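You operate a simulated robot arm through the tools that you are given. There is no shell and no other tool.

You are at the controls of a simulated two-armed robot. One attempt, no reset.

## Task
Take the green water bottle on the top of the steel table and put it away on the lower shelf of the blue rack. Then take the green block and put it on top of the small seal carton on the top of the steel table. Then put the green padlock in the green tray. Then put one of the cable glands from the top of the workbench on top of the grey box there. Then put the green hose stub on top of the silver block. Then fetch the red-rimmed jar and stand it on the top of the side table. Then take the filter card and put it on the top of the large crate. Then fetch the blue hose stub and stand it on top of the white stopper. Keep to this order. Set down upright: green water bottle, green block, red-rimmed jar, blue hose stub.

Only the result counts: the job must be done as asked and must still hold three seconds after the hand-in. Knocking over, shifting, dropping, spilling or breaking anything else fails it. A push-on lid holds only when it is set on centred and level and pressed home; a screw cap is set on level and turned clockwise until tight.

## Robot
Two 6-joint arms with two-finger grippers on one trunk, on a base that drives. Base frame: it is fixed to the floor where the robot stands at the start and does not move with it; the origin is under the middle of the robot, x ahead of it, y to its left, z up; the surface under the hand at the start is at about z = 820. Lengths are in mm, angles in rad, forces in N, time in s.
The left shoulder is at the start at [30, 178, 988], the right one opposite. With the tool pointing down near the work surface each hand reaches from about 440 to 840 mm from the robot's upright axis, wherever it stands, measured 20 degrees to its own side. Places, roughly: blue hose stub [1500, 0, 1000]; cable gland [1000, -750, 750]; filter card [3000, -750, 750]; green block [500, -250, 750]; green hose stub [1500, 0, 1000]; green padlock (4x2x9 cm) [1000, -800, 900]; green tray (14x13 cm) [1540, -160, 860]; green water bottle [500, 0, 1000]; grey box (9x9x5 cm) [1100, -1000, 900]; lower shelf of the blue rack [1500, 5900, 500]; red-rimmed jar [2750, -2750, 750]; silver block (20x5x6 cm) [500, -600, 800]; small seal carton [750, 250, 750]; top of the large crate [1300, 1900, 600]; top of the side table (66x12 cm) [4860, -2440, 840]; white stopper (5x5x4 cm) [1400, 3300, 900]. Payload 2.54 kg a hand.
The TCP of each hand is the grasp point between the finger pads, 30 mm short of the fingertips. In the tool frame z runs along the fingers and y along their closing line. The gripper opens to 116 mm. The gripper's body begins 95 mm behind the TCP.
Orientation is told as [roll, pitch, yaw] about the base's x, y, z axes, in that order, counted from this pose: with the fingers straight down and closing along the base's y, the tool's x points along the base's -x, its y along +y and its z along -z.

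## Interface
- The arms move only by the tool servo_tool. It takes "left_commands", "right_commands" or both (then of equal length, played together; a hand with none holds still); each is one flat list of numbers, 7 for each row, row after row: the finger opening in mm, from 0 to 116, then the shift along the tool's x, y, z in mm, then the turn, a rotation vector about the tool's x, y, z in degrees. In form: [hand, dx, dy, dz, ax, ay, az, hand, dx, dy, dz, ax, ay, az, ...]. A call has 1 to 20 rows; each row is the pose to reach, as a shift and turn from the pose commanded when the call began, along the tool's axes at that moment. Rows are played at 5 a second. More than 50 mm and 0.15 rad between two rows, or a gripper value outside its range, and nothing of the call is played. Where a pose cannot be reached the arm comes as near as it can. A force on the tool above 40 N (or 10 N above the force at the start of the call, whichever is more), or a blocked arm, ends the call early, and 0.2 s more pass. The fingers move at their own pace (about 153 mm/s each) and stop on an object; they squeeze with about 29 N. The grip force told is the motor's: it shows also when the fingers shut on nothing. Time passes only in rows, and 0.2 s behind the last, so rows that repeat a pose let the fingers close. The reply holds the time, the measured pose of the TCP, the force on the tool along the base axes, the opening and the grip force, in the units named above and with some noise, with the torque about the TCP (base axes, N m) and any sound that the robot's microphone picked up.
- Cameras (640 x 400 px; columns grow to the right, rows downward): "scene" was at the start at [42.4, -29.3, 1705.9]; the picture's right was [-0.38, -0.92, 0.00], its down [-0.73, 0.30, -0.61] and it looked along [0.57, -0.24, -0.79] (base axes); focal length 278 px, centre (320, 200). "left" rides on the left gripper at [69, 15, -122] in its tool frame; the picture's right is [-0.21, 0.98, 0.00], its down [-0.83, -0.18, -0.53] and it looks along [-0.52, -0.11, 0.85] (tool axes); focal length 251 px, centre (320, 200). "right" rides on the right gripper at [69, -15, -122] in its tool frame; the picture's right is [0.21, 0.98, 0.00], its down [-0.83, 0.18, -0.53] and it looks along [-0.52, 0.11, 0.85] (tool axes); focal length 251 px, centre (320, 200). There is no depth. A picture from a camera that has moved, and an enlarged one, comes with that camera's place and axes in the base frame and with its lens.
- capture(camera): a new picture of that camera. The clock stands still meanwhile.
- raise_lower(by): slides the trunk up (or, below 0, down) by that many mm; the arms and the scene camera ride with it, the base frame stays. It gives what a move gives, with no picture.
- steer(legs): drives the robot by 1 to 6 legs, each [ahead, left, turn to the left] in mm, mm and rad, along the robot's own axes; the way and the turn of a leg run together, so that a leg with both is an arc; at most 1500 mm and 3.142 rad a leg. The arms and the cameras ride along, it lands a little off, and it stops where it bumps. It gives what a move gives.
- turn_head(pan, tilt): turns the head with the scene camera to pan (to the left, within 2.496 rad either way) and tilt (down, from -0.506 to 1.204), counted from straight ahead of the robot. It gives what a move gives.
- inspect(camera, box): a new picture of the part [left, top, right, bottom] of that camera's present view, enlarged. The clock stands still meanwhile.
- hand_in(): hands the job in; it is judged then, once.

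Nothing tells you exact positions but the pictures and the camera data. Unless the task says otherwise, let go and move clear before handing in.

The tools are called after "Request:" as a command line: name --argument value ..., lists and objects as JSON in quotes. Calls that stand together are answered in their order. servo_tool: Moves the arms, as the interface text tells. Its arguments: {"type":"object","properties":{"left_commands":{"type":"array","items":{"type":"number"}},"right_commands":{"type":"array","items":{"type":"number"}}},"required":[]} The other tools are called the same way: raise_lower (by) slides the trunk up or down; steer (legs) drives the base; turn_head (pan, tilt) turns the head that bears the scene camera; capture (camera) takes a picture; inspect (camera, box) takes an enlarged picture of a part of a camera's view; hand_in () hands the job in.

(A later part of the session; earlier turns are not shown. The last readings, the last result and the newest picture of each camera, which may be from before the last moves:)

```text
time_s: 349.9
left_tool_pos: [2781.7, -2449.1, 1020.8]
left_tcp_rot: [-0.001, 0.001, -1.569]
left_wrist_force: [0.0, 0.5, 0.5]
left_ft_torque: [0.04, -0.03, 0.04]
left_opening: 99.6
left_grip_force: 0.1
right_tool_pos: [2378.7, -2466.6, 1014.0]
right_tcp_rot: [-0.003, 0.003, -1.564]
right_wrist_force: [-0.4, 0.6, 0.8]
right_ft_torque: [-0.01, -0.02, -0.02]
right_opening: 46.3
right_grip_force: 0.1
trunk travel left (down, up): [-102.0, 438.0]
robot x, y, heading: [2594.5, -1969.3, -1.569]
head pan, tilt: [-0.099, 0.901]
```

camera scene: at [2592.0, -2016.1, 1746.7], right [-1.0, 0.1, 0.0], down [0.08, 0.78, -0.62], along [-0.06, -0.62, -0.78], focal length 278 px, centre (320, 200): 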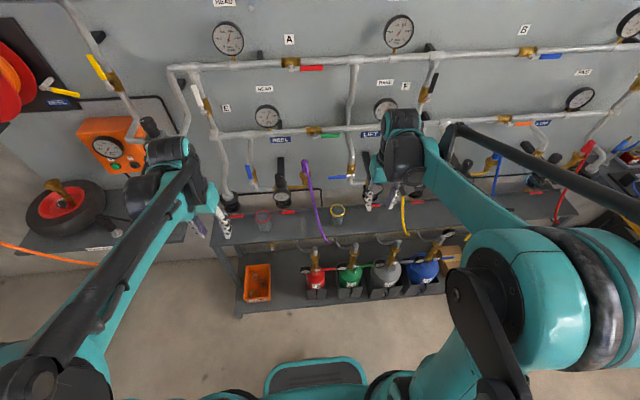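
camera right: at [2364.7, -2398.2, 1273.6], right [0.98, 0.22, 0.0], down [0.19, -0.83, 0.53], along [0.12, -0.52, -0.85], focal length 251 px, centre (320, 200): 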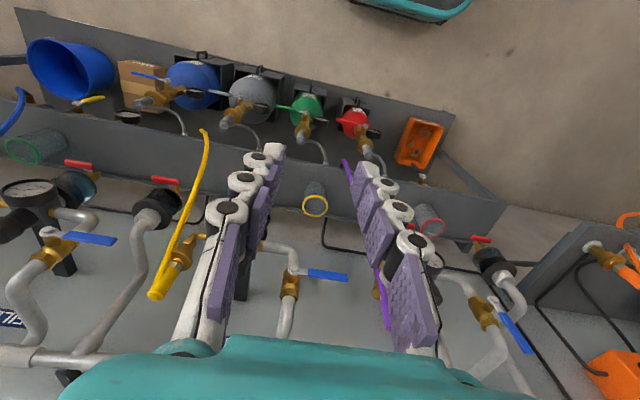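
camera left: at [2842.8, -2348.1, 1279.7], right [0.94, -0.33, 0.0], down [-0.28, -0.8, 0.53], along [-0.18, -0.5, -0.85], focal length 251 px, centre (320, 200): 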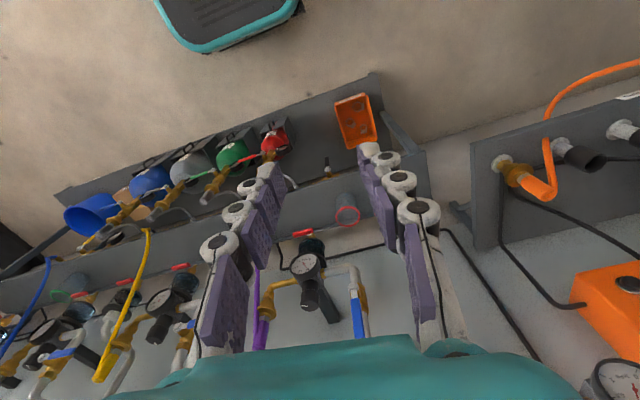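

Request:
servo_tool --left_commands '[100, -25, 0, 27, 0, -6, 0, 100, -50, 0, 54, 0, -12, 0, 100, -75, 0, 81, 0, -18, 0, 100, -100, 0, 108, 0, -24, 0, 100, -125, 0, 135, 0, -30, 0, 100, -150, 0, 162, 0, -36, 0, 100, -175, 0, 189, 0, -42, 0, 100, -200, 0, 216, 0, -45, 0, 100, -215, 0, 240, 0, -45, 0, 100, -215, 0, 240, 0, -45, 0]'

Request:
capture --camera "left"

Request:
inspect --camera "scene" --box '[190, 120, 350, 250]'

```text
time_s: 352.1
left_tool_pos: [2782.3, -2664.2, 778.9]
left_tcp_rot: [0.001, -0.789, -1.571]
left_wrist_force: [-0.6, 0.0, -0.3]
left_ft_torque: [0.0, 0.02, 0.02]
left_opening: 100.0
left_grip_force: 0.0
right_tool_pos: [2379.1, -2467.0, 1014.1]
right_tcp_rot: [-0.001, 0.003, -1.565]
right_wrist_force: [-0.6, 0.3, 0.0]
right_ft_torque: [-0.04, 0.02, -0.03]
right_opening: 46.0
right_grip_force: 0.0
trunk travel left (down, up): [-102.0, 438.0]
robot x, y, heading: [2595.2, -1972.5, -1.573]
head pan, tilt: [-0.099, 0.901]
```

```text
taken
camera left: at [2797.7, -2530.5, 816.7], right [0.98, -0.15, 0.15], down [-0.18, -0.21, 0.96], along [-0.11, -0.97, -0.23], focal length 251 px, centre (320, 200)
```

left: 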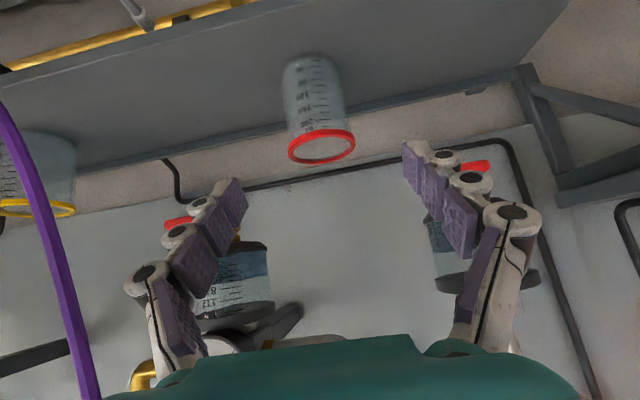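

```text
3.08 times, centred on (270, 185) of scene
camera zoom: at [2591.8, -2015.7, 1608.7], right [-1.0, 0.1, 0.0], down [0.08, 0.78, -0.62], along [-0.06, -0.62, -0.78], focal length 854 px, centre (474, 246)
```

zoom: 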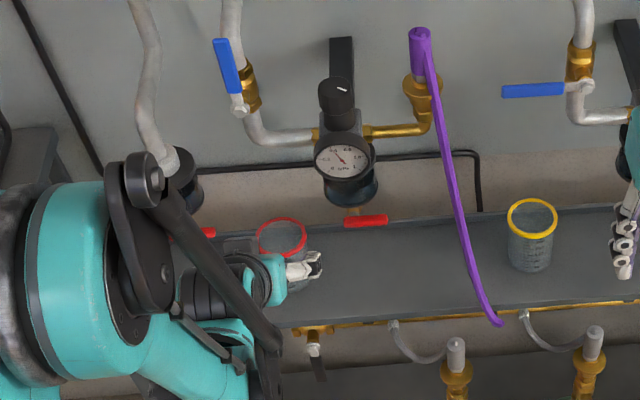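

Jar rim is centred at (2780, -2770), z≈704, with the shelf at about 610. I'll move in along the tilted axis in two stages.

Request:
servo_tool --left_commands '[104, 3, -1, 40, 0, 0, 0, 104, 6, -2, 80, 0, 0, 0, 104, 6, -2, 80, 0, 0, 0]'

Request:
capture --camera "left"

```text
time_s: 352.9
left_tool_pos: [2780.5, -2716.2, 718.8]
left_tcp_rot: [0.002, -0.788, -1.571]
left_wrist_force: [-0.5, 0.3, -0.1]
left_ft_torque: [0.01, 0.01, -0.01]
left_opening: 104.3
left_grip_force: 0.1
right_tool_pos: [2379.8, -2467.5, 1014.3]
right_tcp_rot: [-0.002, 0.005, -1.565]
right_wrist_force: [0.5, 0.1, 0.5]
right_ft_torque: [0.02, 0.02, -0.02]
right_opening: 46.0
right_grip_force: 0.1
trunk travel left (down, up): [-102.0, 438.0]
robot x, y, heading: [2591.9, -1971.1, -1.57]
head pan, tilt: [-0.099, 0.901]
```

```text
taken
camera left: at [2796.5, -2582.7, 755.9], right [0.98, -0.15, 0.15], down [-0.18, -0.21, 0.96], along [-0.11, -0.97, -0.23], focal length 251 px, centre (320, 200)
```

left: 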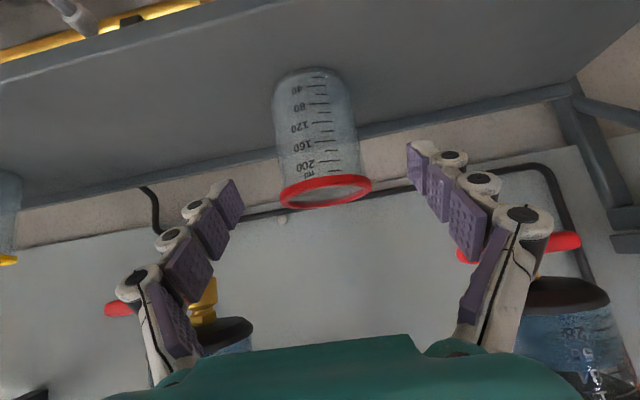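

Request:
servo_tool --left_commands '[104, 3, 0, 40, 0, 0, 0, 104, 7, 0, 83, 0, 0, 0, 104, 7, 0, 83, 0, 0, 0]'

Request:
capture --camera "left"

```text
time_s: 353.7
left_tool_pos: [2780.8, -2769.4, 653.5]
left_tcp_rot: [0.003, -0.785, -1.57]
left_wrist_force: [0.5, 0.8, -0.2]
left_ft_torque: [0.0, 0.01, -0.02]
left_opening: 104.5
left_grip_force: 0.0
right_tool_pos: [2378.5, -2466.2, 1014.9]
right_tcp_rot: [-0.002, 0.004, -1.565]
right_wrist_force: [-0.5, 0.6, -1.0]
right_ft_torque: [0.02, 0.0, 0.0]
right_opening: 46.1
right_grip_force: 0.1
trunk travel left (down, up): [-102.0, 438.0]
robot x, y, heading: [2597.4, -1967.3, -1.57]
head pan, tilt: [-0.099, 0.901]
```

```text
taken
camera left: at [2796.4, -2636.2, 692.6], right [0.98, -0.15, 0.15], down [-0.18, -0.21, 0.96], along [-0.11, -0.97, -0.23], focal length 251 px, centre (320, 200)
```

left: 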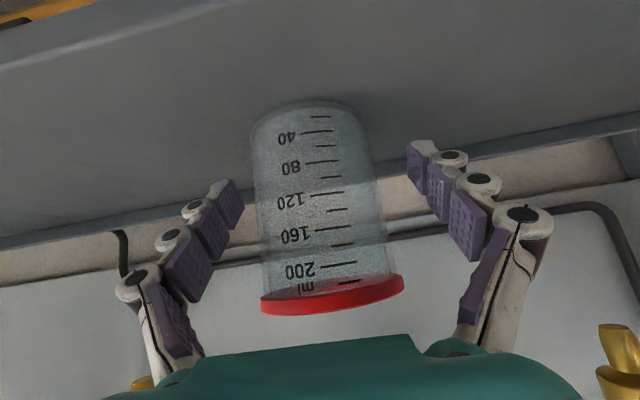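

Request:
servo_tool --left_commands '[50, 0, 0, 0, 0, 0, 0, 50, 0, 0, 0, 0, 0, 0, 50, 0, 0, 0, 0, 0, 0]'

Request:
capture --camera "left"

```text
time_s: 354.5
left_tool_pos: [2780.4, -2770.6, 654.4]
left_tcp_rot: [0.002, -0.785, -1.57]
left_wrist_force: [0.3, -0.1, -0.6]
left_ft_torque: [0.02, 0.04, -0.01]
left_opening: 64.0
left_grip_force: 29.4
right_tool_pos: [2379.9, -2466.4, 1015.3]
right_tcp_rot: [-0.001, 0.003, -1.564]
right_wrist_force: [-0.8, -1.8, -0.9]
right_ft_torque: [0.01, -0.02, 0.02]
right_opening: 46.1
right_grip_force: 0.2
trunk travel left (down, up): [-102.0, 438.0]
robot x, y, heading: [2594.8, -1969.1, -1.571]
head pan, tilt: [-0.099, 0.901]
```

```text
taken
camera left: at [2796.5, -2636.2, 692.6], right [0.98, -0.15, 0.15], down [-0.18, -0.21, 0.96], along [-0.11, -0.97, -0.23], focal length 251 px, centre (320, 200)
```

left: 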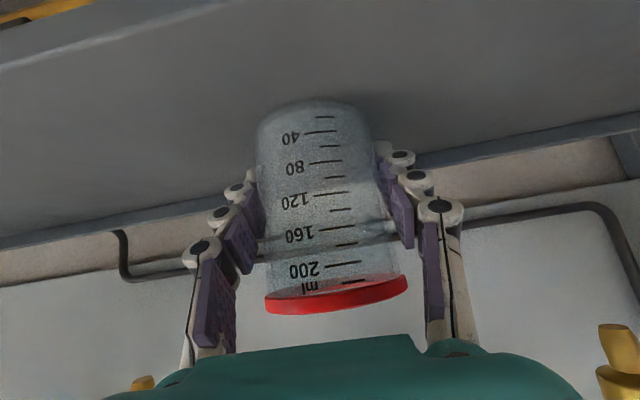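

Request:
servo_tool --left_commands '[50, -8, 0, -8, 0, 0, 0, 50, -16, 0, -16, 0, 0, 0, 50, -16, 0, -16, 0, 0, 0]'

Request:
capture --camera "left"

Request:
steer --legs '[[-300, 0, 0]]'

Request:
raise_lower --by 300

Request:
turn_head --pan 1.1 --tilt 0.45

Request:
capture --camera "scene"

```text
time_s: 355.3
left_tool_pos: [2780.9, -2770.6, 677.5]
left_tcp_rot: [0.002, -0.785, -1.572]
left_wrist_force: [0.2, 0.1, -0.9]
left_ft_torque: [0.03, 0.0, -0.04]
left_opening: 63.8
left_grip_force: 29.4
right_tool_pos: [2381.0, -2468.9, 1015.5]
right_tcp_rot: [-0.001, 0.004, -1.565]
right_wrist_force: [0.2, 0.5, -0.6]
right_ft_torque: [0.02, 0.0, -0.04]
right_opening: 46.0
right_grip_force: 0.1
trunk travel left (down, up): [-102.0, 438.0]
robot x, y, heading: [2598.4, -1967.5, -1.574]
head pan, tilt: [-0.099, 0.901]
```

```text
taken
camera left: at [2796.0, -2636.4, 715.9], right [0.98, -0.15, 0.15], down [-0.18, -0.21, 0.96], along [-0.11, -0.97, -0.23], focal length 251 px, centre (320, 200)
```

left: 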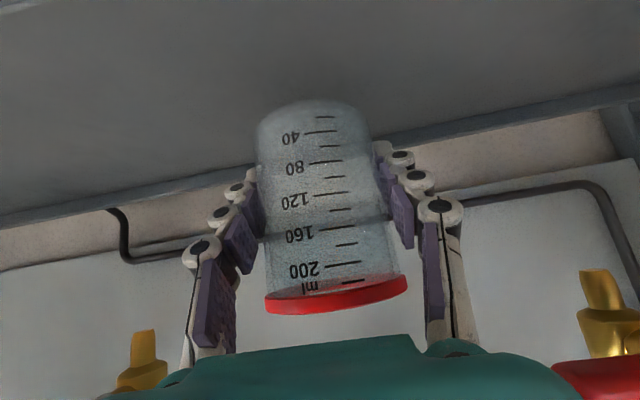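

```text
time_s: 357.3
left_tool_pos: [2777.7, -2472.2, 679.1]
left_tcp_rot: [0.002, -0.787, -1.576]
left_wrist_force: [-0.2, 0.7, 0.0]
left_ft_torque: [-0.02, -0.02, -0.02]
left_opening: 64.2
left_grip_force: 29.1
right_tool_pos: [2378.4, -2167.3, 1014.7]
right_tcp_rot: [-0.001, 0.004, -1.569]
right_wrist_force: [-0.5, 0.2, 0.2]
right_ft_torque: [-0.04, -0.01, 0.01]
right_opening: 45.8
right_grip_force: 0.1
trunk travel left (down, up): [-102.0, 438.0]
robot x, y, heading: [2595.6, -1671.5, -1.57]
head pan, tilt: [-0.099, 0.901]
```

```text
time_s: 360.3
left_tool_pos: [2777.0, -2474.0, 977.0]
left_tcp_rot: [0.002, -0.786, -1.575]
left_wrist_force: [-0.5, -0.8, -0.5]
left_ft_torque: [0.0, 0.02, -0.04]
left_opening: 63.8
left_grip_force: 29.6
right_tool_pos: [2378.2, -2167.7, 1315.1]
right_tcp_rot: [-0.001, 0.002, -1.569]
right_wrist_force: [-0.1, -0.2, -0.8]
right_ft_torque: [0.01, -0.01, -0.01]
right_opening: 46.1
right_grip_force: 0.0
trunk travel left (down, up): [-402.0, 138.0]
robot x, y, heading: [2599.6, -1673.1, -1.569]
head pan, tilt: [-0.099, 0.901]
```

```text
time_s: 361.7
left_tool_pos: [2777.2, -2472.7, 978.2]
left_tcp_rot: [0.001, -0.785, -1.575]
left_wrist_force: [-0.7, -0.3, -0.4]
left_ft_torque: [0.02, -0.03, -0.02]
left_opening: 64.0
left_grip_force: 28.9
right_tool_pos: [2378.4, -2166.9, 1314.1]
right_tcp_rot: [-0.003, 0.003, -1.569]
right_wrist_force: [-0.6, -0.1, 0.5]
right_ft_torque: [-0.03, -0.01, -0.01]
right_opening: 46.0
right_grip_force: 0.0
trunk travel left (down, up): [-402.0, 138.0]
robot x, y, heading: [2597.9, -1673.3, -1.569]
head pan, tilt: [1.1, 0.45]
```

```text
taken
camera scene: at [2681.0, -1684.7, 1947.0], right [-0.46, -0.89, 0.0], down [-0.39, 0.2, -0.9], along [0.8, -0.41, -0.44], focal length 278 px, centre (320, 200)
```

scene: 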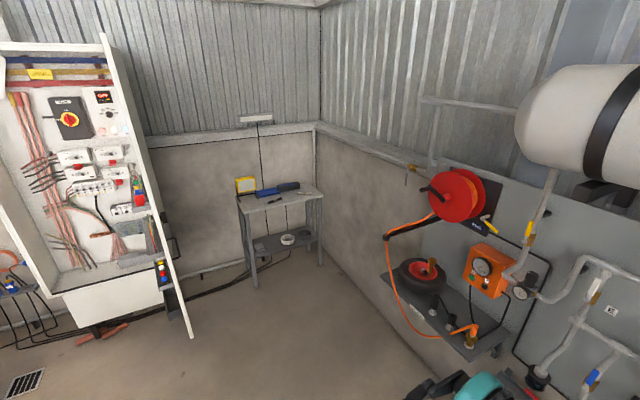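

Request:
inspect --camera "scene" --box '[220, 160, 340, 235]'

```text
5.33 times, centred on (280, 198) of scene
camera zoom: at [2681.0, -1684.7, 1947.0], right [-0.46, -0.89, 0.0], down [-0.39, 0.2, -0.9], along [0.8, -0.41, -0.44], focal length 1480 px, centre (533, 213)
```

zoom: 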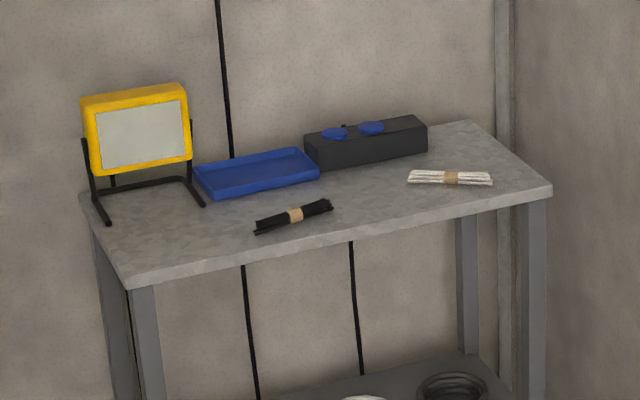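

The jar is held level. The side table's front edge is at x≈4780 with its top at z≈845, and the clear spot is at about (4830, -2160). I'll turn, drive along mid-aisle, and approach it.

Request:
steer --legs '[[0, 0, 1.569], [1300, -330, 0]]'

Request:
turn_head --pan -0.1 --tilt 0.6

Request:
capture --camera "scene"

```text
time_s: 372.2
left_tool_pos: [4696.0, -1850.0, 978.8]
left_tcp_rot: [0.003, -0.787, -0.017]
left_wrist_force: [-0.1, 0.3, -0.4]
left_ft_torque: [0.04, -0.01, 0.01]
left_opening: 64.1
left_grip_force: 29.0
right_tool_pos: [4386.2, -2245.1, 1314.3]
right_tcp_rot: [-0.003, 0.004, -0.009]
right_wrist_force: [-1.0, -0.7, -0.8]
right_ft_torque: [-0.02, -0.01, -0.01]
right_opening: 46.1
right_grip_force: 0.1
trunk travel left (down, up): [-402.0, 138.0]
robot x, y, heading: [3894.5, -2018.5, -0.015]
head pan, tilt: [1.1, 0.45]
```

```text
time_s: 373.6
left_tool_pos: [4695.5, -1849.9, 977.9]
left_tcp_rot: [0.001, -0.785, -0.017]
left_wrist_force: [0.9, 0.2, -1.7]
left_ft_torque: [-0.01, 0.0, 0.01]
left_opening: 64.1
left_grip_force: 29.3
right_tool_pos: [4385.8, -2245.8, 1314.1]
right_tcp_rot: [-0.001, 0.003, -0.01]
right_wrist_force: [0.3, 0.1, 0.4]
right_ft_torque: [-0.04, -0.01, -0.04]
right_opening: 46.1
right_grip_force: 0.0
trunk travel left (down, up): [-402.0, 138.0]
robot x, y, heading: [3889.6, -2018.6, -0.014]
head pan, tilt: [-0.099, 0.6]
```

```text
taken
camera scene: at [3953.8, -2029.7, 1933.4], right [-0.11, -0.99, 0.0], down [-0.56, 0.06, -0.82], along [0.82, -0.09, -0.57], focal length 278 px, centre (320, 200)
```

scene: 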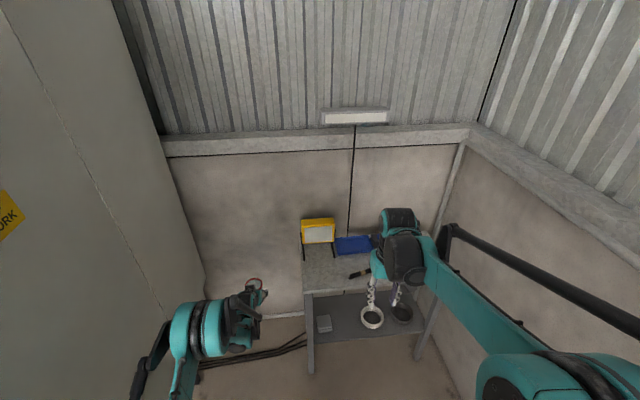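

Request:
inspect --camera "scene" --box '[280, 200, 440, 320]'

```text
3.33 times, centred on (360, 260) of scene
camera zoom: at [3953.8, -2029.7, 1933.4], right [-0.11, -0.99, 0.0], down [-0.56, 0.06, -0.82], along [0.82, -0.09, -0.57], focal length 925 px, centre (187, 0)
```

zoom: 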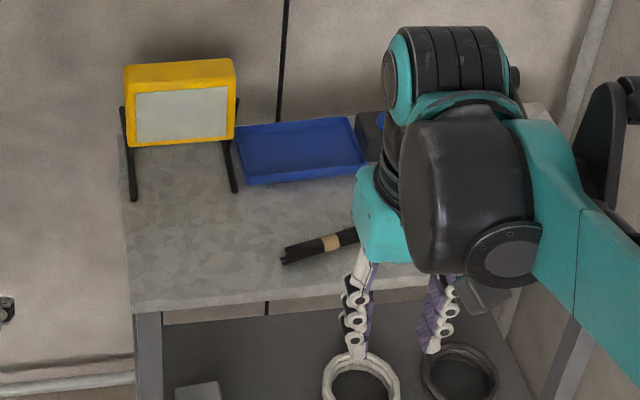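

Request:
steer --legs '[[0, -305, 0.015], [150, 0, 0]]'

Request:
capture --camera "left"

Request:
capture --camera "scene"

```text
time_s: 376.7
left_tool_pos: [4842.5, -2140.0, 978.0]
left_tcp_rot: [0.002, -0.785, 0.001]
left_wrist_force: [0.4, 0.2, -0.4]
left_ft_torque: [0.03, 0.01, -0.01]
left_opening: 64.0
left_grip_force: 28.8
right_tool_pos: [4537.0, -2539.5, 1315.0]
right_tcp_rot: [0.001, 0.003, 0.005]
right_wrist_force: [0.0, 0.2, 0.3]
right_ft_torque: [0.02, 0.04, 0.02]
right_opening: 46.1
right_grip_force: 0.1
trunk travel left (down, up): [-402.0, 138.0]
robot x, y, heading: [4041.9, -2324.9, 0.002]
head pan, tilt: [-0.099, 0.6]
```

```text
taken
camera left: at [4707.1, -2125.5, 1015.9], right [0.15, 0.98, 0.15], down [0.21, -0.18, 0.96], along [0.97, -0.11, -0.23], focal length 251 px, centre (320, 200)
```

left: 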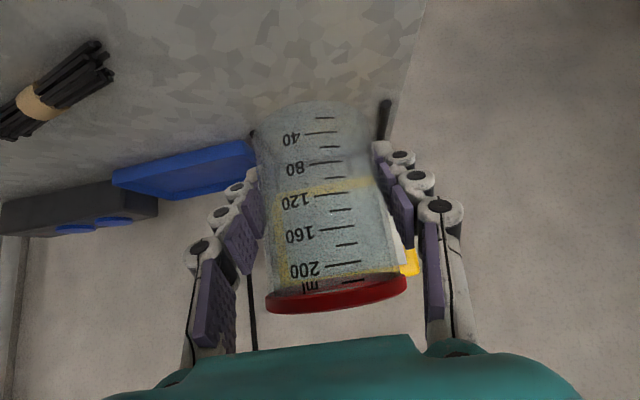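

```text
taken
camera scene: at [4102.2, -2332.8, 1933.4], right [-0.1, -1.0, 0.0], down [-0.56, 0.06, -0.83], along [0.82, -0.08, -0.57], focal length 278 px, centre (320, 200)
```

scene: 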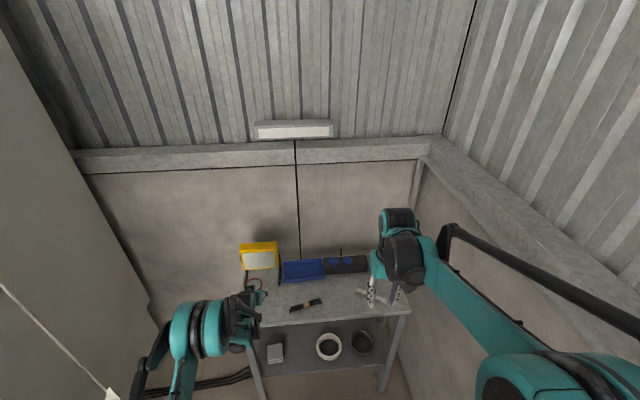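

Request:
raise_lower --by -72

Request:
capture --camera "left"

Request:
inspect --camera "scene" --box '[210, 210, 370, 320]'

```text
time_s: 377.8
left_tool_pos: [4841.9, -2140.7, 904.7]
left_tcp_rot: [0.004, -0.786, 0.001]
left_wrist_force: [-0.3, 0.5, -1.0]
left_ft_torque: [0.01, 0.03, -0.02]
left_opening: 63.8
left_grip_force: 29.0
right_tool_pos: [4537.9, -2540.3, 1242.9]
right_tcp_rot: [-0.002, 0.003, 0.005]
right_wrist_force: [-0.2, 0.1, 0.2]
right_ft_torque: [0.01, -0.02, 0.04]
right_opening: 45.7
right_grip_force: 0.2
trunk travel left (down, up): [-330.0, 210.0]
robot x, y, heading: [4041.7, -2322.4, -0.001]
head pan, tilt: [-0.099, 0.6]
```

```text
taken
camera left: at [4707.4, -2125.6, 943.9], right [0.15, 0.98, 0.15], down [0.21, -0.18, 0.96], along [0.97, -0.11, -0.23], focal length 251 px, centre (320, 200)
```

left: 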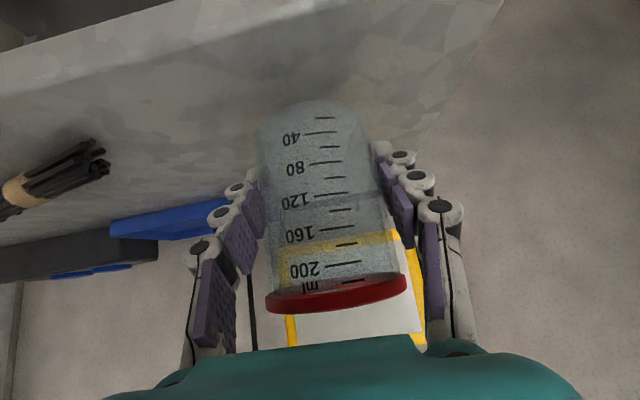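

```text
3.64 times, centred on (290, 265) of scene
camera zoom: at [4102.8, -2333.0, 1861.5], right [-0.1, -1.0, 0.0], down [-0.56, 0.06, -0.82], along [0.82, -0.08, -0.57], focal length 1009 px, centre (429, -36)
```

zoom: 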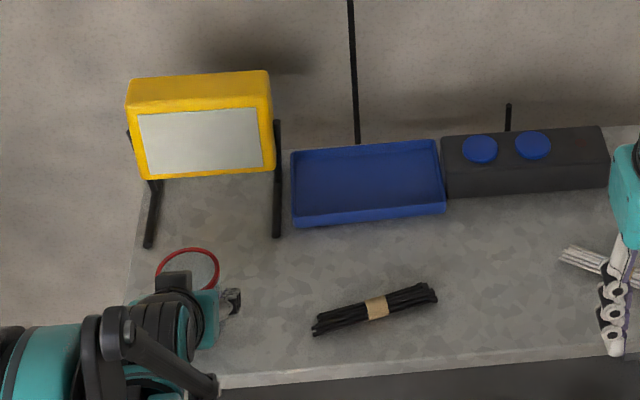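

Request:
servo_tool --left_commands '[50, 3, 0, 3, 0, 0, 0, 50, 5, 0, 5, 0, 0, 0, 50, 5, 0, 5, 0, 0, 0]'

Request:
servo_tool --left_commands '[50, 2, 0, 2, 0, 0, 0, 50, 2, 0, 2, 0, 0, 0]'

```text
time_s: 378.6
left_tool_pos: [4842.2, -2140.3, 899.4]
left_tcp_rot: [0.001, -0.786, 0.001]
left_wrist_force: [-0.6, 1.3, 0.0]
left_ft_torque: [0.03, 0.0, 0.01]
left_opening: 63.8
left_grip_force: 29.6
right_tool_pos: [4537.3, -2540.3, 1242.6]
right_tcp_rot: [-0.001, 0.004, 0.005]
right_wrist_force: [0.2, 0.3, 0.2]
right_ft_torque: [0.01, -0.03, -0.03]
right_opening: 46.3
right_grip_force: 0.0
trunk travel left (down, up): [-330.0, 210.0]
robot x, y, heading: [4042.4, -2322.9, -0.003]
head pan, tilt: [-0.099, 0.6]
```

```text
time_s: 379.2
left_tool_pos: [4842.4, -2139.2, 895.4]
left_tcp_rot: [0.002, -0.786, 0.0]
left_wrist_force: [0.2, 0.4, -1.3]
left_ft_torque: [0.03, -0.02, -0.02]
left_opening: 64.2
left_grip_force: 28.7
right_tool_pos: [4536.1, -2541.6, 1242.6]
right_tcp_rot: [-0.002, 0.003, 0.004]
right_wrist_force: [-0.7, -0.1, 0.3]
right_ft_torque: [-0.01, 0.0, 0.0]
right_opening: 46.1
right_grip_force: 0.0
trunk travel left (down, up): [-330.0, 210.0]
robot x, y, heading: [4040.7, -2327.3, 0.003]
head pan, tilt: [-0.099, 0.6]
```

Request:
servo_tool --left_commands '[50, 2, 0, 2, 0, 0, 0, 50, 2, 0, 2, 0, 0, 0]'

Request:
servo_tool --left_commands '[50, 2, 0, 2, 0, 0, 0, 50, 2, 0, 2, 0, 0, 0]'

```text
time_s: 379.8
left_tool_pos: [4841.1, -2139.7, 892.4]
left_tcp_rot: [0.002, -0.786, 0.001]
left_wrist_force: [-0.3, -0.1, -1.1]
left_ft_torque: [-0.02, 0.0, -0.01]
left_opening: 63.9
left_grip_force: 29.2
right_tool_pos: [4536.7, -2539.8, 1241.9]
right_tcp_rot: [-0.002, 0.003, 0.006]
right_wrist_force: [-0.6, 0.4, -0.6]
right_ft_torque: [0.0, -0.03, 0.03]
right_opening: 46.1
right_grip_force: 0.1
trunk travel left (down, up): [-330.0, 210.0]
robot x, y, heading: [4040.4, -2321.5, -0.004]
head pan, tilt: [-0.099, 0.6]
```

```text
time_s: 380.4
left_tool_pos: [4840.6, -2140.2, 889.8]
left_tcp_rot: [0.003, -0.786, 0.001]
left_wrist_force: [0.2, 0.3, -0.6]
left_ft_torque: [-0.01, 0.01, 0.05]
left_opening: 63.8
left_grip_force: 28.8
right_tool_pos: [4538.0, -2540.8, 1243.1]
right_tcp_rot: [-0.002, 0.003, 0.004]
right_wrist_force: [-0.4, -0.3, -0.1]
right_ft_torque: [0.03, -0.02, 0.01]
right_opening: 46.0
right_grip_force: 0.0
trunk travel left (down, up): [-330.0, 210.0]
robot x, y, heading: [4044.3, -2323.2, -0.002]
head pan, tilt: [-0.099, 0.6]
```

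Request:
servo_tool --left_commands '[50, 2, 0, 2, 0, 0, 0, 50, 2, 0, 2, 0, 0, 0]'

Request:
servo_tool --left_commands '[50, 2, 0, 2, 0, 0, 0, 50, 2, 0, 2, 0, 0, 0]'

Request:
capture --camera "left"

```text
time_s: 381.0
left_tool_pos: [4841.3, -2140.4, 885.9]
left_tcp_rot: [0.001, -0.786, -0.002]
left_wrist_force: [0.4, -0.6, 0.8]
left_ft_torque: [0.0, 0.05, 0.0]
left_opening: 63.9
left_grip_force: 29.3
right_tool_pos: [4537.7, -2540.5, 1242.2]
right_tcp_rot: [-0.001, 0.003, 0.005]
right_wrist_force: [1.0, -0.7, -0.2]
right_ft_torque: [-0.01, 0.02, -0.04]
right_opening: 45.9
right_grip_force: 0.1
trunk travel left (down, up): [-330.0, 210.0]
robot x, y, heading: [4041.1, -2324.7, -0.002]
head pan, tilt: [-0.099, 0.6]
```

```text
time_s: 381.6
left_tool_pos: [4840.8, -2139.9, 884.2]
left_tcp_rot: [0.002, -0.786, 0.0]
left_wrist_force: [2.0, 0.4, 4.5]
left_ft_torque: [-0.09, -0.08, 0.06]
left_opening: 64.1
left_grip_force: 29.1
right_tool_pos: [4536.6, -2540.6, 1243.1]
right_tcp_rot: [-0.002, 0.003, 0.006]
right_wrist_force: [1.1, 0.0, 0.7]
right_ft_torque: [0.04, 0.01, 0.05]
right_opening: 45.9
right_grip_force: 0.0
trunk travel left (down, up): [-330.0, 210.0]
robot x, y, heading: [4041.3, -2326.3, 0.004]
head pan, tilt: [-0.099, 0.6]
```

```text
taken
camera left: at [4707.0, -2125.4, 922.5], right [0.15, 0.98, 0.15], down [0.2, -0.18, 0.96], along [0.97, -0.11, -0.23], focal length 251 px, centre (320, 200)
```

left: 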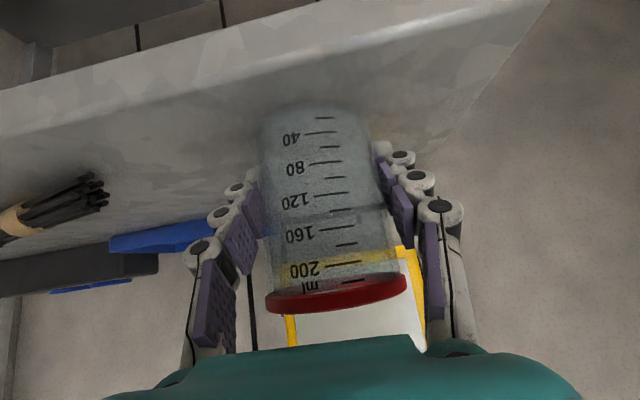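

The jar touches down with the table at z≈840. I'll open and back out along the tilted axis.

Request:
servo_tool --left_commands '[66, 0, 0, 0, 0, 0, 0, 76, 0, 0, 0, 0, 0, 0, 90, 0, 0, 0, 0, 0, 0, 104, 0, 0, 0, 0, 0, 0, 104, 0, 0, 0, 0, 0, 0]'

Request:
capture --camera "left"

```text
time_s: 382.8
left_tool_pos: [4840.9, -2139.7, 884.5]
left_tcp_rot: [0.002, -0.785, 0.0]
left_wrist_force: [0.0, 0.3, -0.2]
left_ft_torque: [0.02, 0.03, -0.04]
left_opening: 104.1
left_grip_force: 0.0
right_tool_pos: [4536.7, -2539.5, 1243.2]
right_tcp_rot: [-0.002, 0.004, 0.007]
right_wrist_force: [0.8, -0.7, -0.2]
right_ft_torque: [-0.01, 0.02, 0.03]
right_opening: 46.1
right_grip_force: 0.0
trunk travel left (down, up): [-330.0, 210.0]
robot x, y, heading: [4040.1, -2323.2, -0.0]
head pan, tilt: [-0.099, 0.6]
```

```text
taken
camera left: at [4707.1, -2125.4, 922.2], right [0.15, 0.98, 0.15], down [0.21, -0.18, 0.96], along [0.97, -0.11, -0.23], focal length 251 px, centre (320, 200)
```

left: 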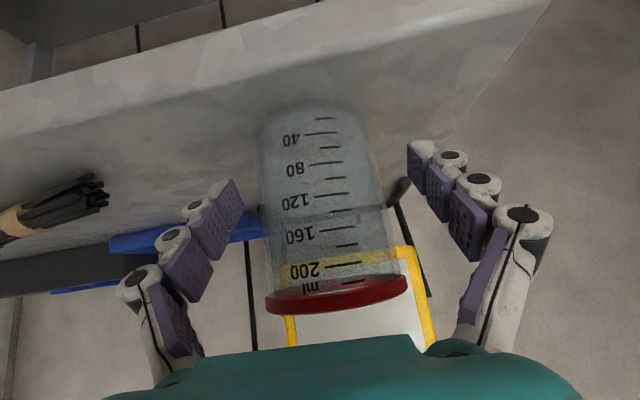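

Request:
servo_tool --left_commands '[104, 0, 0, -40, 0, 0, 0, 104, 0, 0, -80, 0, 0, 0, 104, -20, 0, -120, 0, 0, 0, 104, -50, 0, -150, 0, 0, 0, 104, -50, 0, -150, 0, 0, 0]'

Request:
inspect --camera "scene" --box '[210, 210, 370, 320]'

Request:
capture --camera "left"

```text
time_s: 384.0
left_tool_pos: [4771.6, -2140.0, 1026.7]
left_tcp_rot: [0.001, -0.786, 0.0]
left_wrist_force: [-0.4, 1.0, -0.4]
left_ft_torque: [0.02, 0.02, 0.0]
left_opening: 103.8
left_grip_force: 0.1
right_tool_pos: [4537.6, -2540.2, 1242.5]
right_tcp_rot: [-0.001, 0.005, 0.007]
right_wrist_force: [1.6, -0.1, 0.4]
right_ft_torque: [-0.02, 0.01, -0.02]
right_opening: 46.2
right_grip_force: 0.1
trunk travel left (down, up): [-330.0, 210.0]
robot x, y, heading: [4037.5, -2326.2, 0.002]
head pan, tilt: [-0.099, 0.6]
```

```text
3.64 times, centred on (290, 265) of scene
camera zoom: at [4103.4, -2332.7, 1861.3], right [-0.1, -1.0, 0.0], down [-0.56, 0.06, -0.82], along [0.82, -0.08, -0.57], focal length 1009 px, centre (429, -36)
```

zoom: 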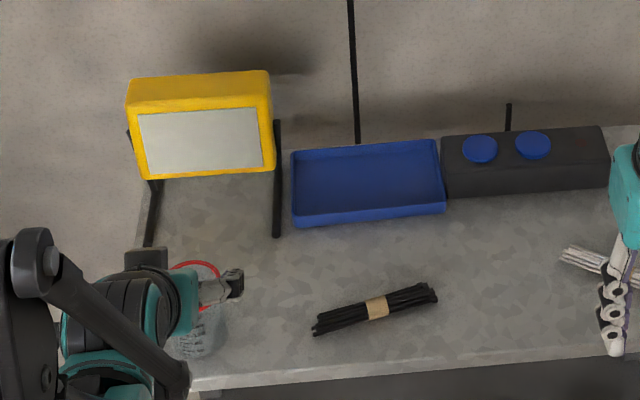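

```text
taken
camera left: at [4637.2, -2126.2, 1064.0], right [0.15, 0.98, 0.15], down [0.21, -0.18, 0.96], along [0.97, -0.11, -0.23], focal length 251 px, centre (320, 200)
```

left: 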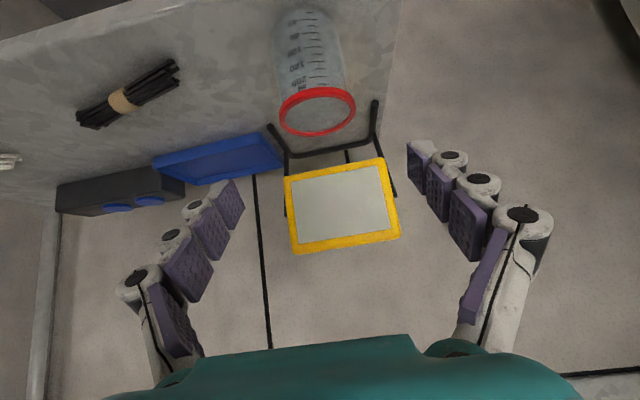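

Step 6 is done: the jar stands on the side table. Next is the filter card on the green table near (3000, -750), so I'll drive back and look.

Request:
steer --legs '[[-200, 0, 0], [0, 370, 0], [-950, 0, 0]]'

Request:
steer --legs '[[0, 0, 1.571]]'

Request:
turn_head --pan 0.0 --tilt 0.7

Request:
capture --camera "scene"

```text
time_s: 392.2
left_tool_pos: [3609.3, -1772.2, 1026.1]
left_tcp_rot: [0.002, -0.786, -0.007]
left_wrist_force: [-0.4, 0.1, 0.4]
left_ft_torque: [0.01, 0.01, 0.0]
left_opening: 103.8
left_grip_force: 0.0
right_tool_pos: [3372.5, -2171.1, 1243.7]
right_tcp_rot: [0.0, 0.005, 0.0]
right_wrist_force: [-0.3, -0.5, -0.4]
right_ft_torque: [-0.02, -0.03, -0.01]
right_opening: 46.1
right_grip_force: 0.0
trunk travel left (down, up): [-330.0, 210.0]
robot x, y, heading: [2878.0, -1949.3, -0.002]
head pan, tilt: [-0.099, 0.6]
```

```text
time_s: 396.4
left_tool_pos: [2693.7, -1221.0, 1025.8]
left_tcp_rot: [0.001, -0.785, 1.572]
left_wrist_force: [0.5, 0.1, 0.0]
left_ft_torque: [-0.02, 0.01, 0.04]
left_opening: 104.2
left_grip_force: 0.1
right_tool_pos: [3093.8, -1454.4, 1241.5]
right_tcp_rot: [-0.001, 0.005, 1.58]
right_wrist_force: [-0.1, -0.1, -0.8]
right_ft_torque: [-0.01, -0.01, 0.02]
right_opening: 45.9
right_grip_force: 0.0
trunk travel left (down, up): [-330.0, 210.0]
robot x, y, heading: [2879.5, -1954.3, 1.577]
head pan, tilt: [-0.099, 0.6]
```

```text
time_s: 397.1
left_tool_pos: [2692.9, -1221.3, 1026.5]
left_tcp_rot: [0.002, -0.785, 1.572]
left_wrist_force: [-0.7, -0.8, -0.2]
left_ft_torque: [0.01, 0.01, -0.03]
left_opening: 104.0
left_grip_force: 0.1
right_tool_pos: [3093.8, -1454.0, 1243.2]
right_tcp_rot: [-0.002, 0.003, 1.581]
right_wrist_force: [-0.6, -0.1, -0.1]
right_ft_torque: [-0.02, -0.01, 0.0]
right_opening: 45.8
right_grip_force: 0.0
trunk travel left (down, up): [-330.0, 210.0]
robot x, y, heading: [2879.2, -1950.1, 1.573]
head pan, tilt: [0.0, 0.7]
```

```text
taken
camera scene: at [2881.3, -1896.5, 1852.8], right [1.0, 0.0, 0.0], down [0.0, -0.64, -0.77], along [0.0, 0.77, -0.64], focal length 278 px, centre (320, 200)
```

scene: 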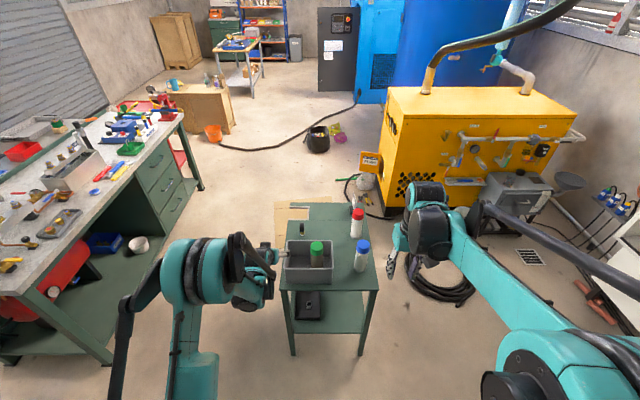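

Request:
inspect --camera "scene" --box '[260, 190, 400, 300]'

Request:
capture --camera "left"

Request:
capture --camera "right"

```text
3.64 times, centred on (330, 245) of scene
camera zoom: at [2881.3, -1896.5, 1852.8], right [1.0, 0.0, 0.0], down [0.0, -0.64, -0.77], along [0.0, 0.77, -0.64], focal length 1009 px, centre (284, 36)
```

zoom: 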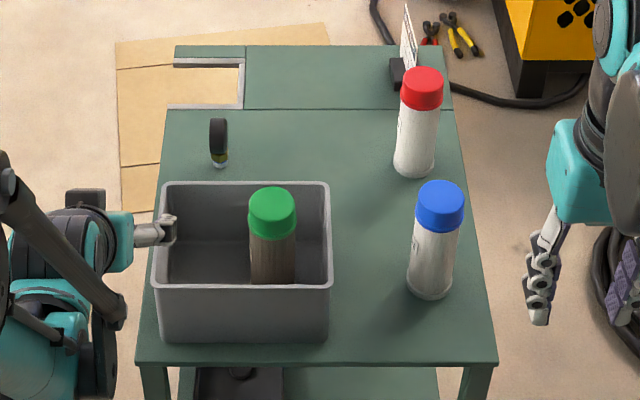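

```text
taken
camera left: at [2679.6, -1357.4, 1064.0], right [-0.98, 0.15, 0.15], down [0.18, 0.21, 0.96], along [0.11, 0.97, -0.23], focal length 251 px, centre (320, 200)
```

left: 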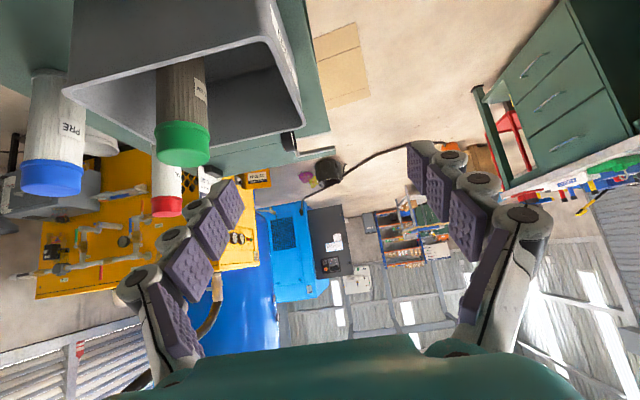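

```text
taken
camera right: at [3109.5, -1522.7, 1363.7], right [-0.97, -0.22, 0.0], down [-0.19, 0.83, 0.53], along [-0.12, 0.52, -0.85], focal length 251 px, centre (320, 200)
```

right: 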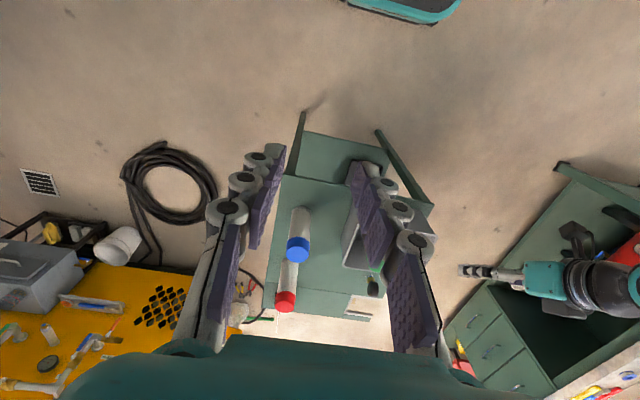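

The filter card stands in a black foot at the far right of the green table, around (3063, -700), z 746–867, facing -x. I'll approach it from the west side of the table with the left hand pointing down, so I'll fold the hand first.

Request:
servo_tool --left_commands '[104, 12, 0, -42, 0, 7.5, 0, 104, 24, 0, -84, 0, 15, 0, 104, 36, 0, -126, 0, 22.5, 0, 80, 48, 0, -168, 0, 30, 0, 60, 60, 0, -210, 0, 37.5, 0, 60, 70, 0, -254, 0, 45, 0, 60, 70, 0, -254, 0, 45, 0]'

Request:
steer --legs '[[0, 560, 0], [0, 0, -1.573]]'

Request:
steer --legs '[[0, 1050, 0]]'

Request:
turn_head --pan 0.2 --tilt 0.75

Request:
capture --camera "scene"

```text
time_s: 398.7
left_tool_pos: [2694.3, -1450.7, 1156.0]
left_tcp_rot: [0.0, 0.002, 1.573]
left_wrist_force: [-0.4, 0.2, -0.1]
left_ft_torque: [-0.02, 0.02, 0.0]
left_opening: 60.0
left_grip_force: 0.0
right_tool_pos: [3093.8, -1453.0, 1242.1]
right_tcp_rot: [-0.002, 0.006, 1.58]
right_wrist_force: [0.3, 0.1, 0.3]
right_ft_torque: [-0.01, 0.02, 0.0]
right_opening: 46.1
right_grip_force: 0.1
trunk travel left (down, up): [-330.0, 210.0]
robot x, y, heading: [2878.6, -1955.0, 1.575]
head pan, tilt: [0.0, 0.7]
```

```text
time_s: 405.7
left_tool_pos: [2816.6, -1760.9, 1156.1]
left_tcp_rot: [0.002, 0.0, 0.02]
left_wrist_force: [-0.2, -1.1, 0.0]
left_ft_torque: [0.01, 0.01, 0.03]
left_opening: 60.0
left_grip_force: 0.1
right_tool_pos: [2819.8, -2162.2, 1242.5]
right_tcp_rot: [-0.003, 0.003, 0.025]
right_wrist_force: [0.6, -0.3, -0.6]
right_ft_torque: [0.0, 0.02, 0.01]
right_opening: 46.0
right_grip_force: 0.0
trunk travel left (down, up): [-330.0, 210.0]
robot x, y, heading: [2317.0, -1953.6, 0.015]
head pan, tilt: [0.0, 0.7]
```

```text
time_s: 411.1
left_tool_pos: [2795.6, -718.2, 1156.2]
left_tcp_rot: [0.0, 0.0, 0.017]
left_wrist_force: [-0.2, -0.9, 0.4]
left_ft_torque: [-0.06, 0.0, 0.0]
left_opening: 60.0
left_grip_force: 0.0
right_tool_pos: [2797.2, -1116.8, 1243.7]
right_tcp_rot: [-0.002, 0.003, 0.023]
right_wrist_force: [0.8, 0.7, 0.1]
right_ft_torque: [0.01, 0.02, -0.02]
right_opening: 46.1
right_grip_force: 0.0
trunk travel left (down, up): [-330.0, 210.0]
robot x, y, heading: [2299.5, -908.5, 0.022]
head pan, tilt: [0.0, 0.7]
```

```text
time_s: 411.8
left_tool_pos: [2795.1, -717.6, 1156.8]
left_tcp_rot: [0.002, -0.003, 0.017]
left_wrist_force: [-0.3, 0.7, 0.1]
left_ft_torque: [0.01, 0.02, 0.02]
left_opening: 60.0
left_grip_force: 0.0
right_tool_pos: [2798.4, -1117.8, 1242.5]
right_tcp_rot: [-0.001, 0.003, 0.025]
right_wrist_force: [-0.4, -0.3, -0.3]
right_ft_torque: [0.02, -0.04, -0.02]
right_opening: 46.2
right_grip_force: 0.0
trunk travel left (down, up): [-330.0, 210.0]
robot x, y, heading: [2300.2, -910.3, 0.021]
head pan, tilt: [0.201, 0.75]
```

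```text
taken
camera scene: at [2352.2, -892.8, 1848.6], right [0.22, -0.98, 0.0], down [-0.67, -0.15, -0.73], along [0.71, 0.16, -0.68], focal length 278 px, centre (320, 200)
```

scene: 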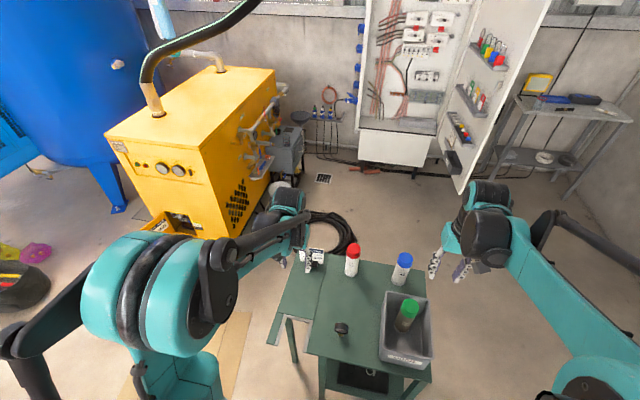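

Request:
inspect --camera "scene" --box '[260, 220, 420, 320]'

Request:
capture --camera "left"

```text
4.00 times, centred on (340, 270) of scene
camera zoom: at [2352.2, -892.8, 1848.6], right [0.22, -0.98, 0.0], down [-0.67, -0.15, -0.73], along [0.71, 0.16, -0.68], focal length 1110 px, centre (240, -80)
```

zoom: 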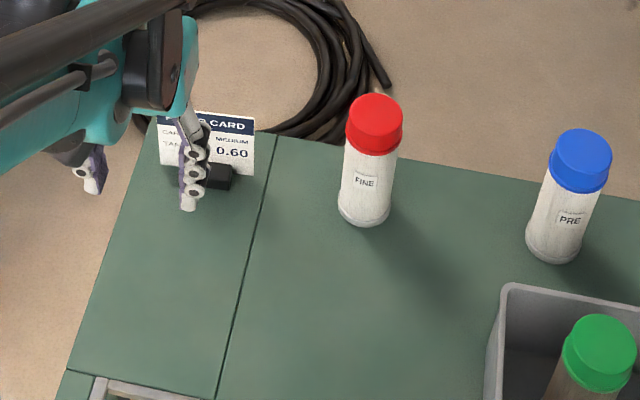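

```text
taken
camera left: at [2726.6, -704.9, 1279.0], right [0.2, 0.98, 0.0], down [0.83, -0.17, 0.53], along [0.52, -0.1, -0.85], focal length 251 px, centre (320, 200)
```

left: 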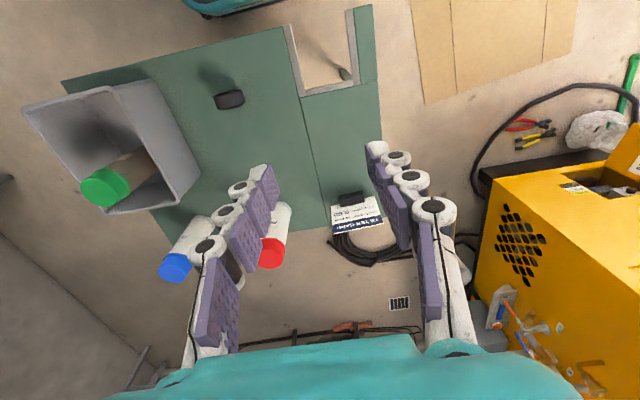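

The card's top edge runs from about (3068, -743) to (3057, -636) at z≈867, centred at (3062, -690). I'll turn the left hand so it closes across the card and move above it.

Request:
servo_tool --left_commands '[50, -22, 2, 5, 0, 0, 8, 50, -44, 4, 10, 0, 0, 16, 50, -66, 6, 15, 0, 0, 24, 50, -88, 8, 20, 0, 0, 32, 50, -110, 10, 25, 0, 0, 40, 50, -132, 12, 30, 0, 0, 48, 50, -154, 14, 35, 0, 0, 56, 50, -176, 16, 40, 0, 0, 64, 50, -198, 18, 45, 0, 0, 72, 50, -222, 20, 50, 0, 0, 79, 50, -245, 22, 55, 0, 0, 85.1, 50, -267, 23.5, 60, 0, 0, 85.1, 50, -267, 23.5, 60, 0, 0, 85.1]'

Request:
capture --camera "left"

Request:
inspect --camera "scene" --box '[260, 200, 420, 320]'

```text
time_s: 414.6
left_tool_pos: [3062.1, -689.2, 1095.6]
left_tcp_rot: [0.001, 0.0, -1.468]
left_wrist_force: [-0.2, 0.2, -0.8]
left_ft_torque: [0.02, -0.02, 0.03]
left_opening: 49.7
left_grip_force: 0.1
right_tool_pos: [2797.9, -1117.8, 1243.3]
right_tcp_rot: [-0.001, 0.004, 0.025]
right_wrist_force: [-0.3, 0.2, 0.7]
right_ft_torque: [0.02, 0.02, 0.01]
right_opening: 46.0
right_grip_force: 0.2
trunk travel left (down, up): [-330.0, 210.0]
robot x, y, heading: [2295.8, -913.9, 0.021]
head pan, tilt: [0.201, 0.75]
```

```text
taken
camera left: at [3070.1, -620.3, 1219.5], right [0.99, -0.11, 0.0], down [-0.1, -0.84, 0.53], along [-0.06, -0.53, -0.85], focal length 251 px, centre (320, 200)
```

left: 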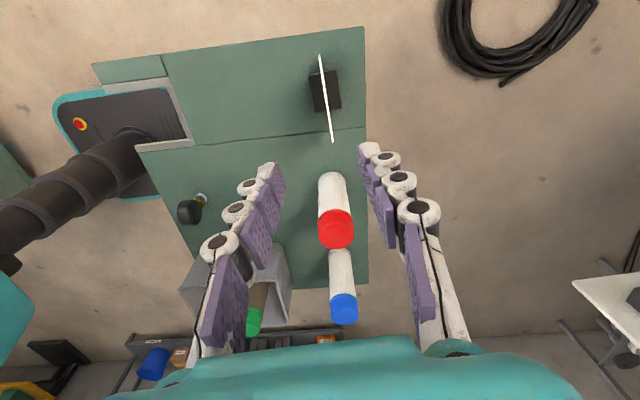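

```text
3.33 times, centred on (340, 260) of scene
camera zoom: at [2351.1, -892.8, 1848.6], right [0.22, -0.98, 0.0], down [-0.67, -0.15, -0.73], along [0.71, 0.16, -0.68], focal length 925 px, centre (253, 0)
```

zoom: 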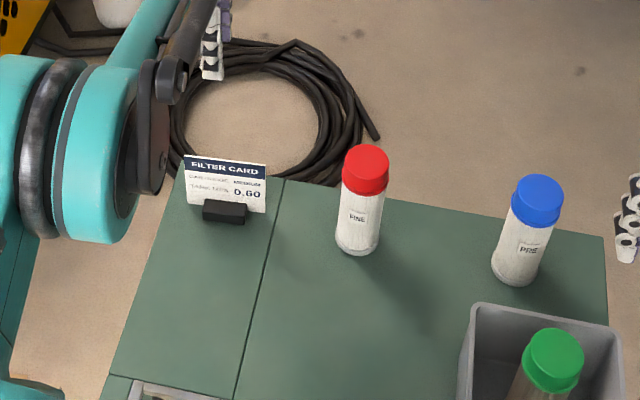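

Request:
servo_tool --left_commands '[50, -1, 10, 45, 0, 0, 1.5, 50, -1, 10, 90, 0, 0, 2.9, 50, -1, 10, 135, 0, 0, 2.9, 50, -1, 10, 155, 0, 0, 2.9, 50, -1, 10, 155, 0, 0, 2.9]'

Request:
capture --camera "left"

```text
time_s: 415.8
left_tool_pos: [3071.8, -689.3, 941.2]
left_tcp_rot: [0.0, 0.001, -1.518]
left_wrist_force: [-0.3, -0.7, -0.1]
left_ft_torque: [-0.03, -0.02, 0.0]
left_opening: 50.1
left_grip_force: 0.1
right_tool_pos: [2798.8, -1117.1, 1242.4]
right_tcp_rot: [-0.002, 0.004, 0.023]
right_wrist_force: [-0.2, -0.5, -0.2]
right_ft_torque: [-0.01, -0.03, 0.03]
right_opening: 46.2
right_grip_force: 0.0
trunk travel left (down, up): [-330.0, 210.0]
robot x, y, heading: [2300.7, -907.5, 0.022]
head pan, tilt: [0.201, 0.75]
```

```text
taken
camera left: at [3084.3, -620.9, 1064.0], right [0.99, -0.16, 0.0], down [-0.14, -0.83, 0.53], along [-0.09, -0.53, -0.85], focal length 251 px, centre (320, 200)
```

left: 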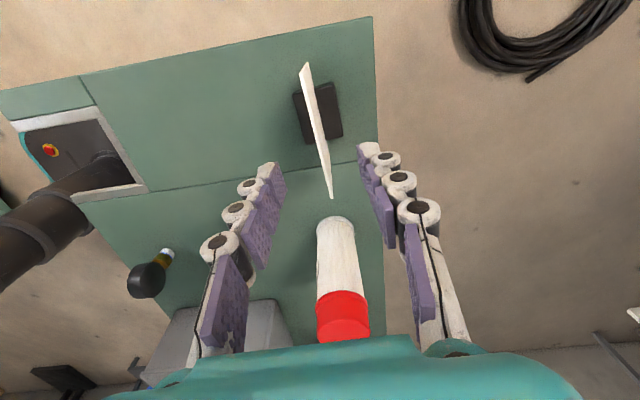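

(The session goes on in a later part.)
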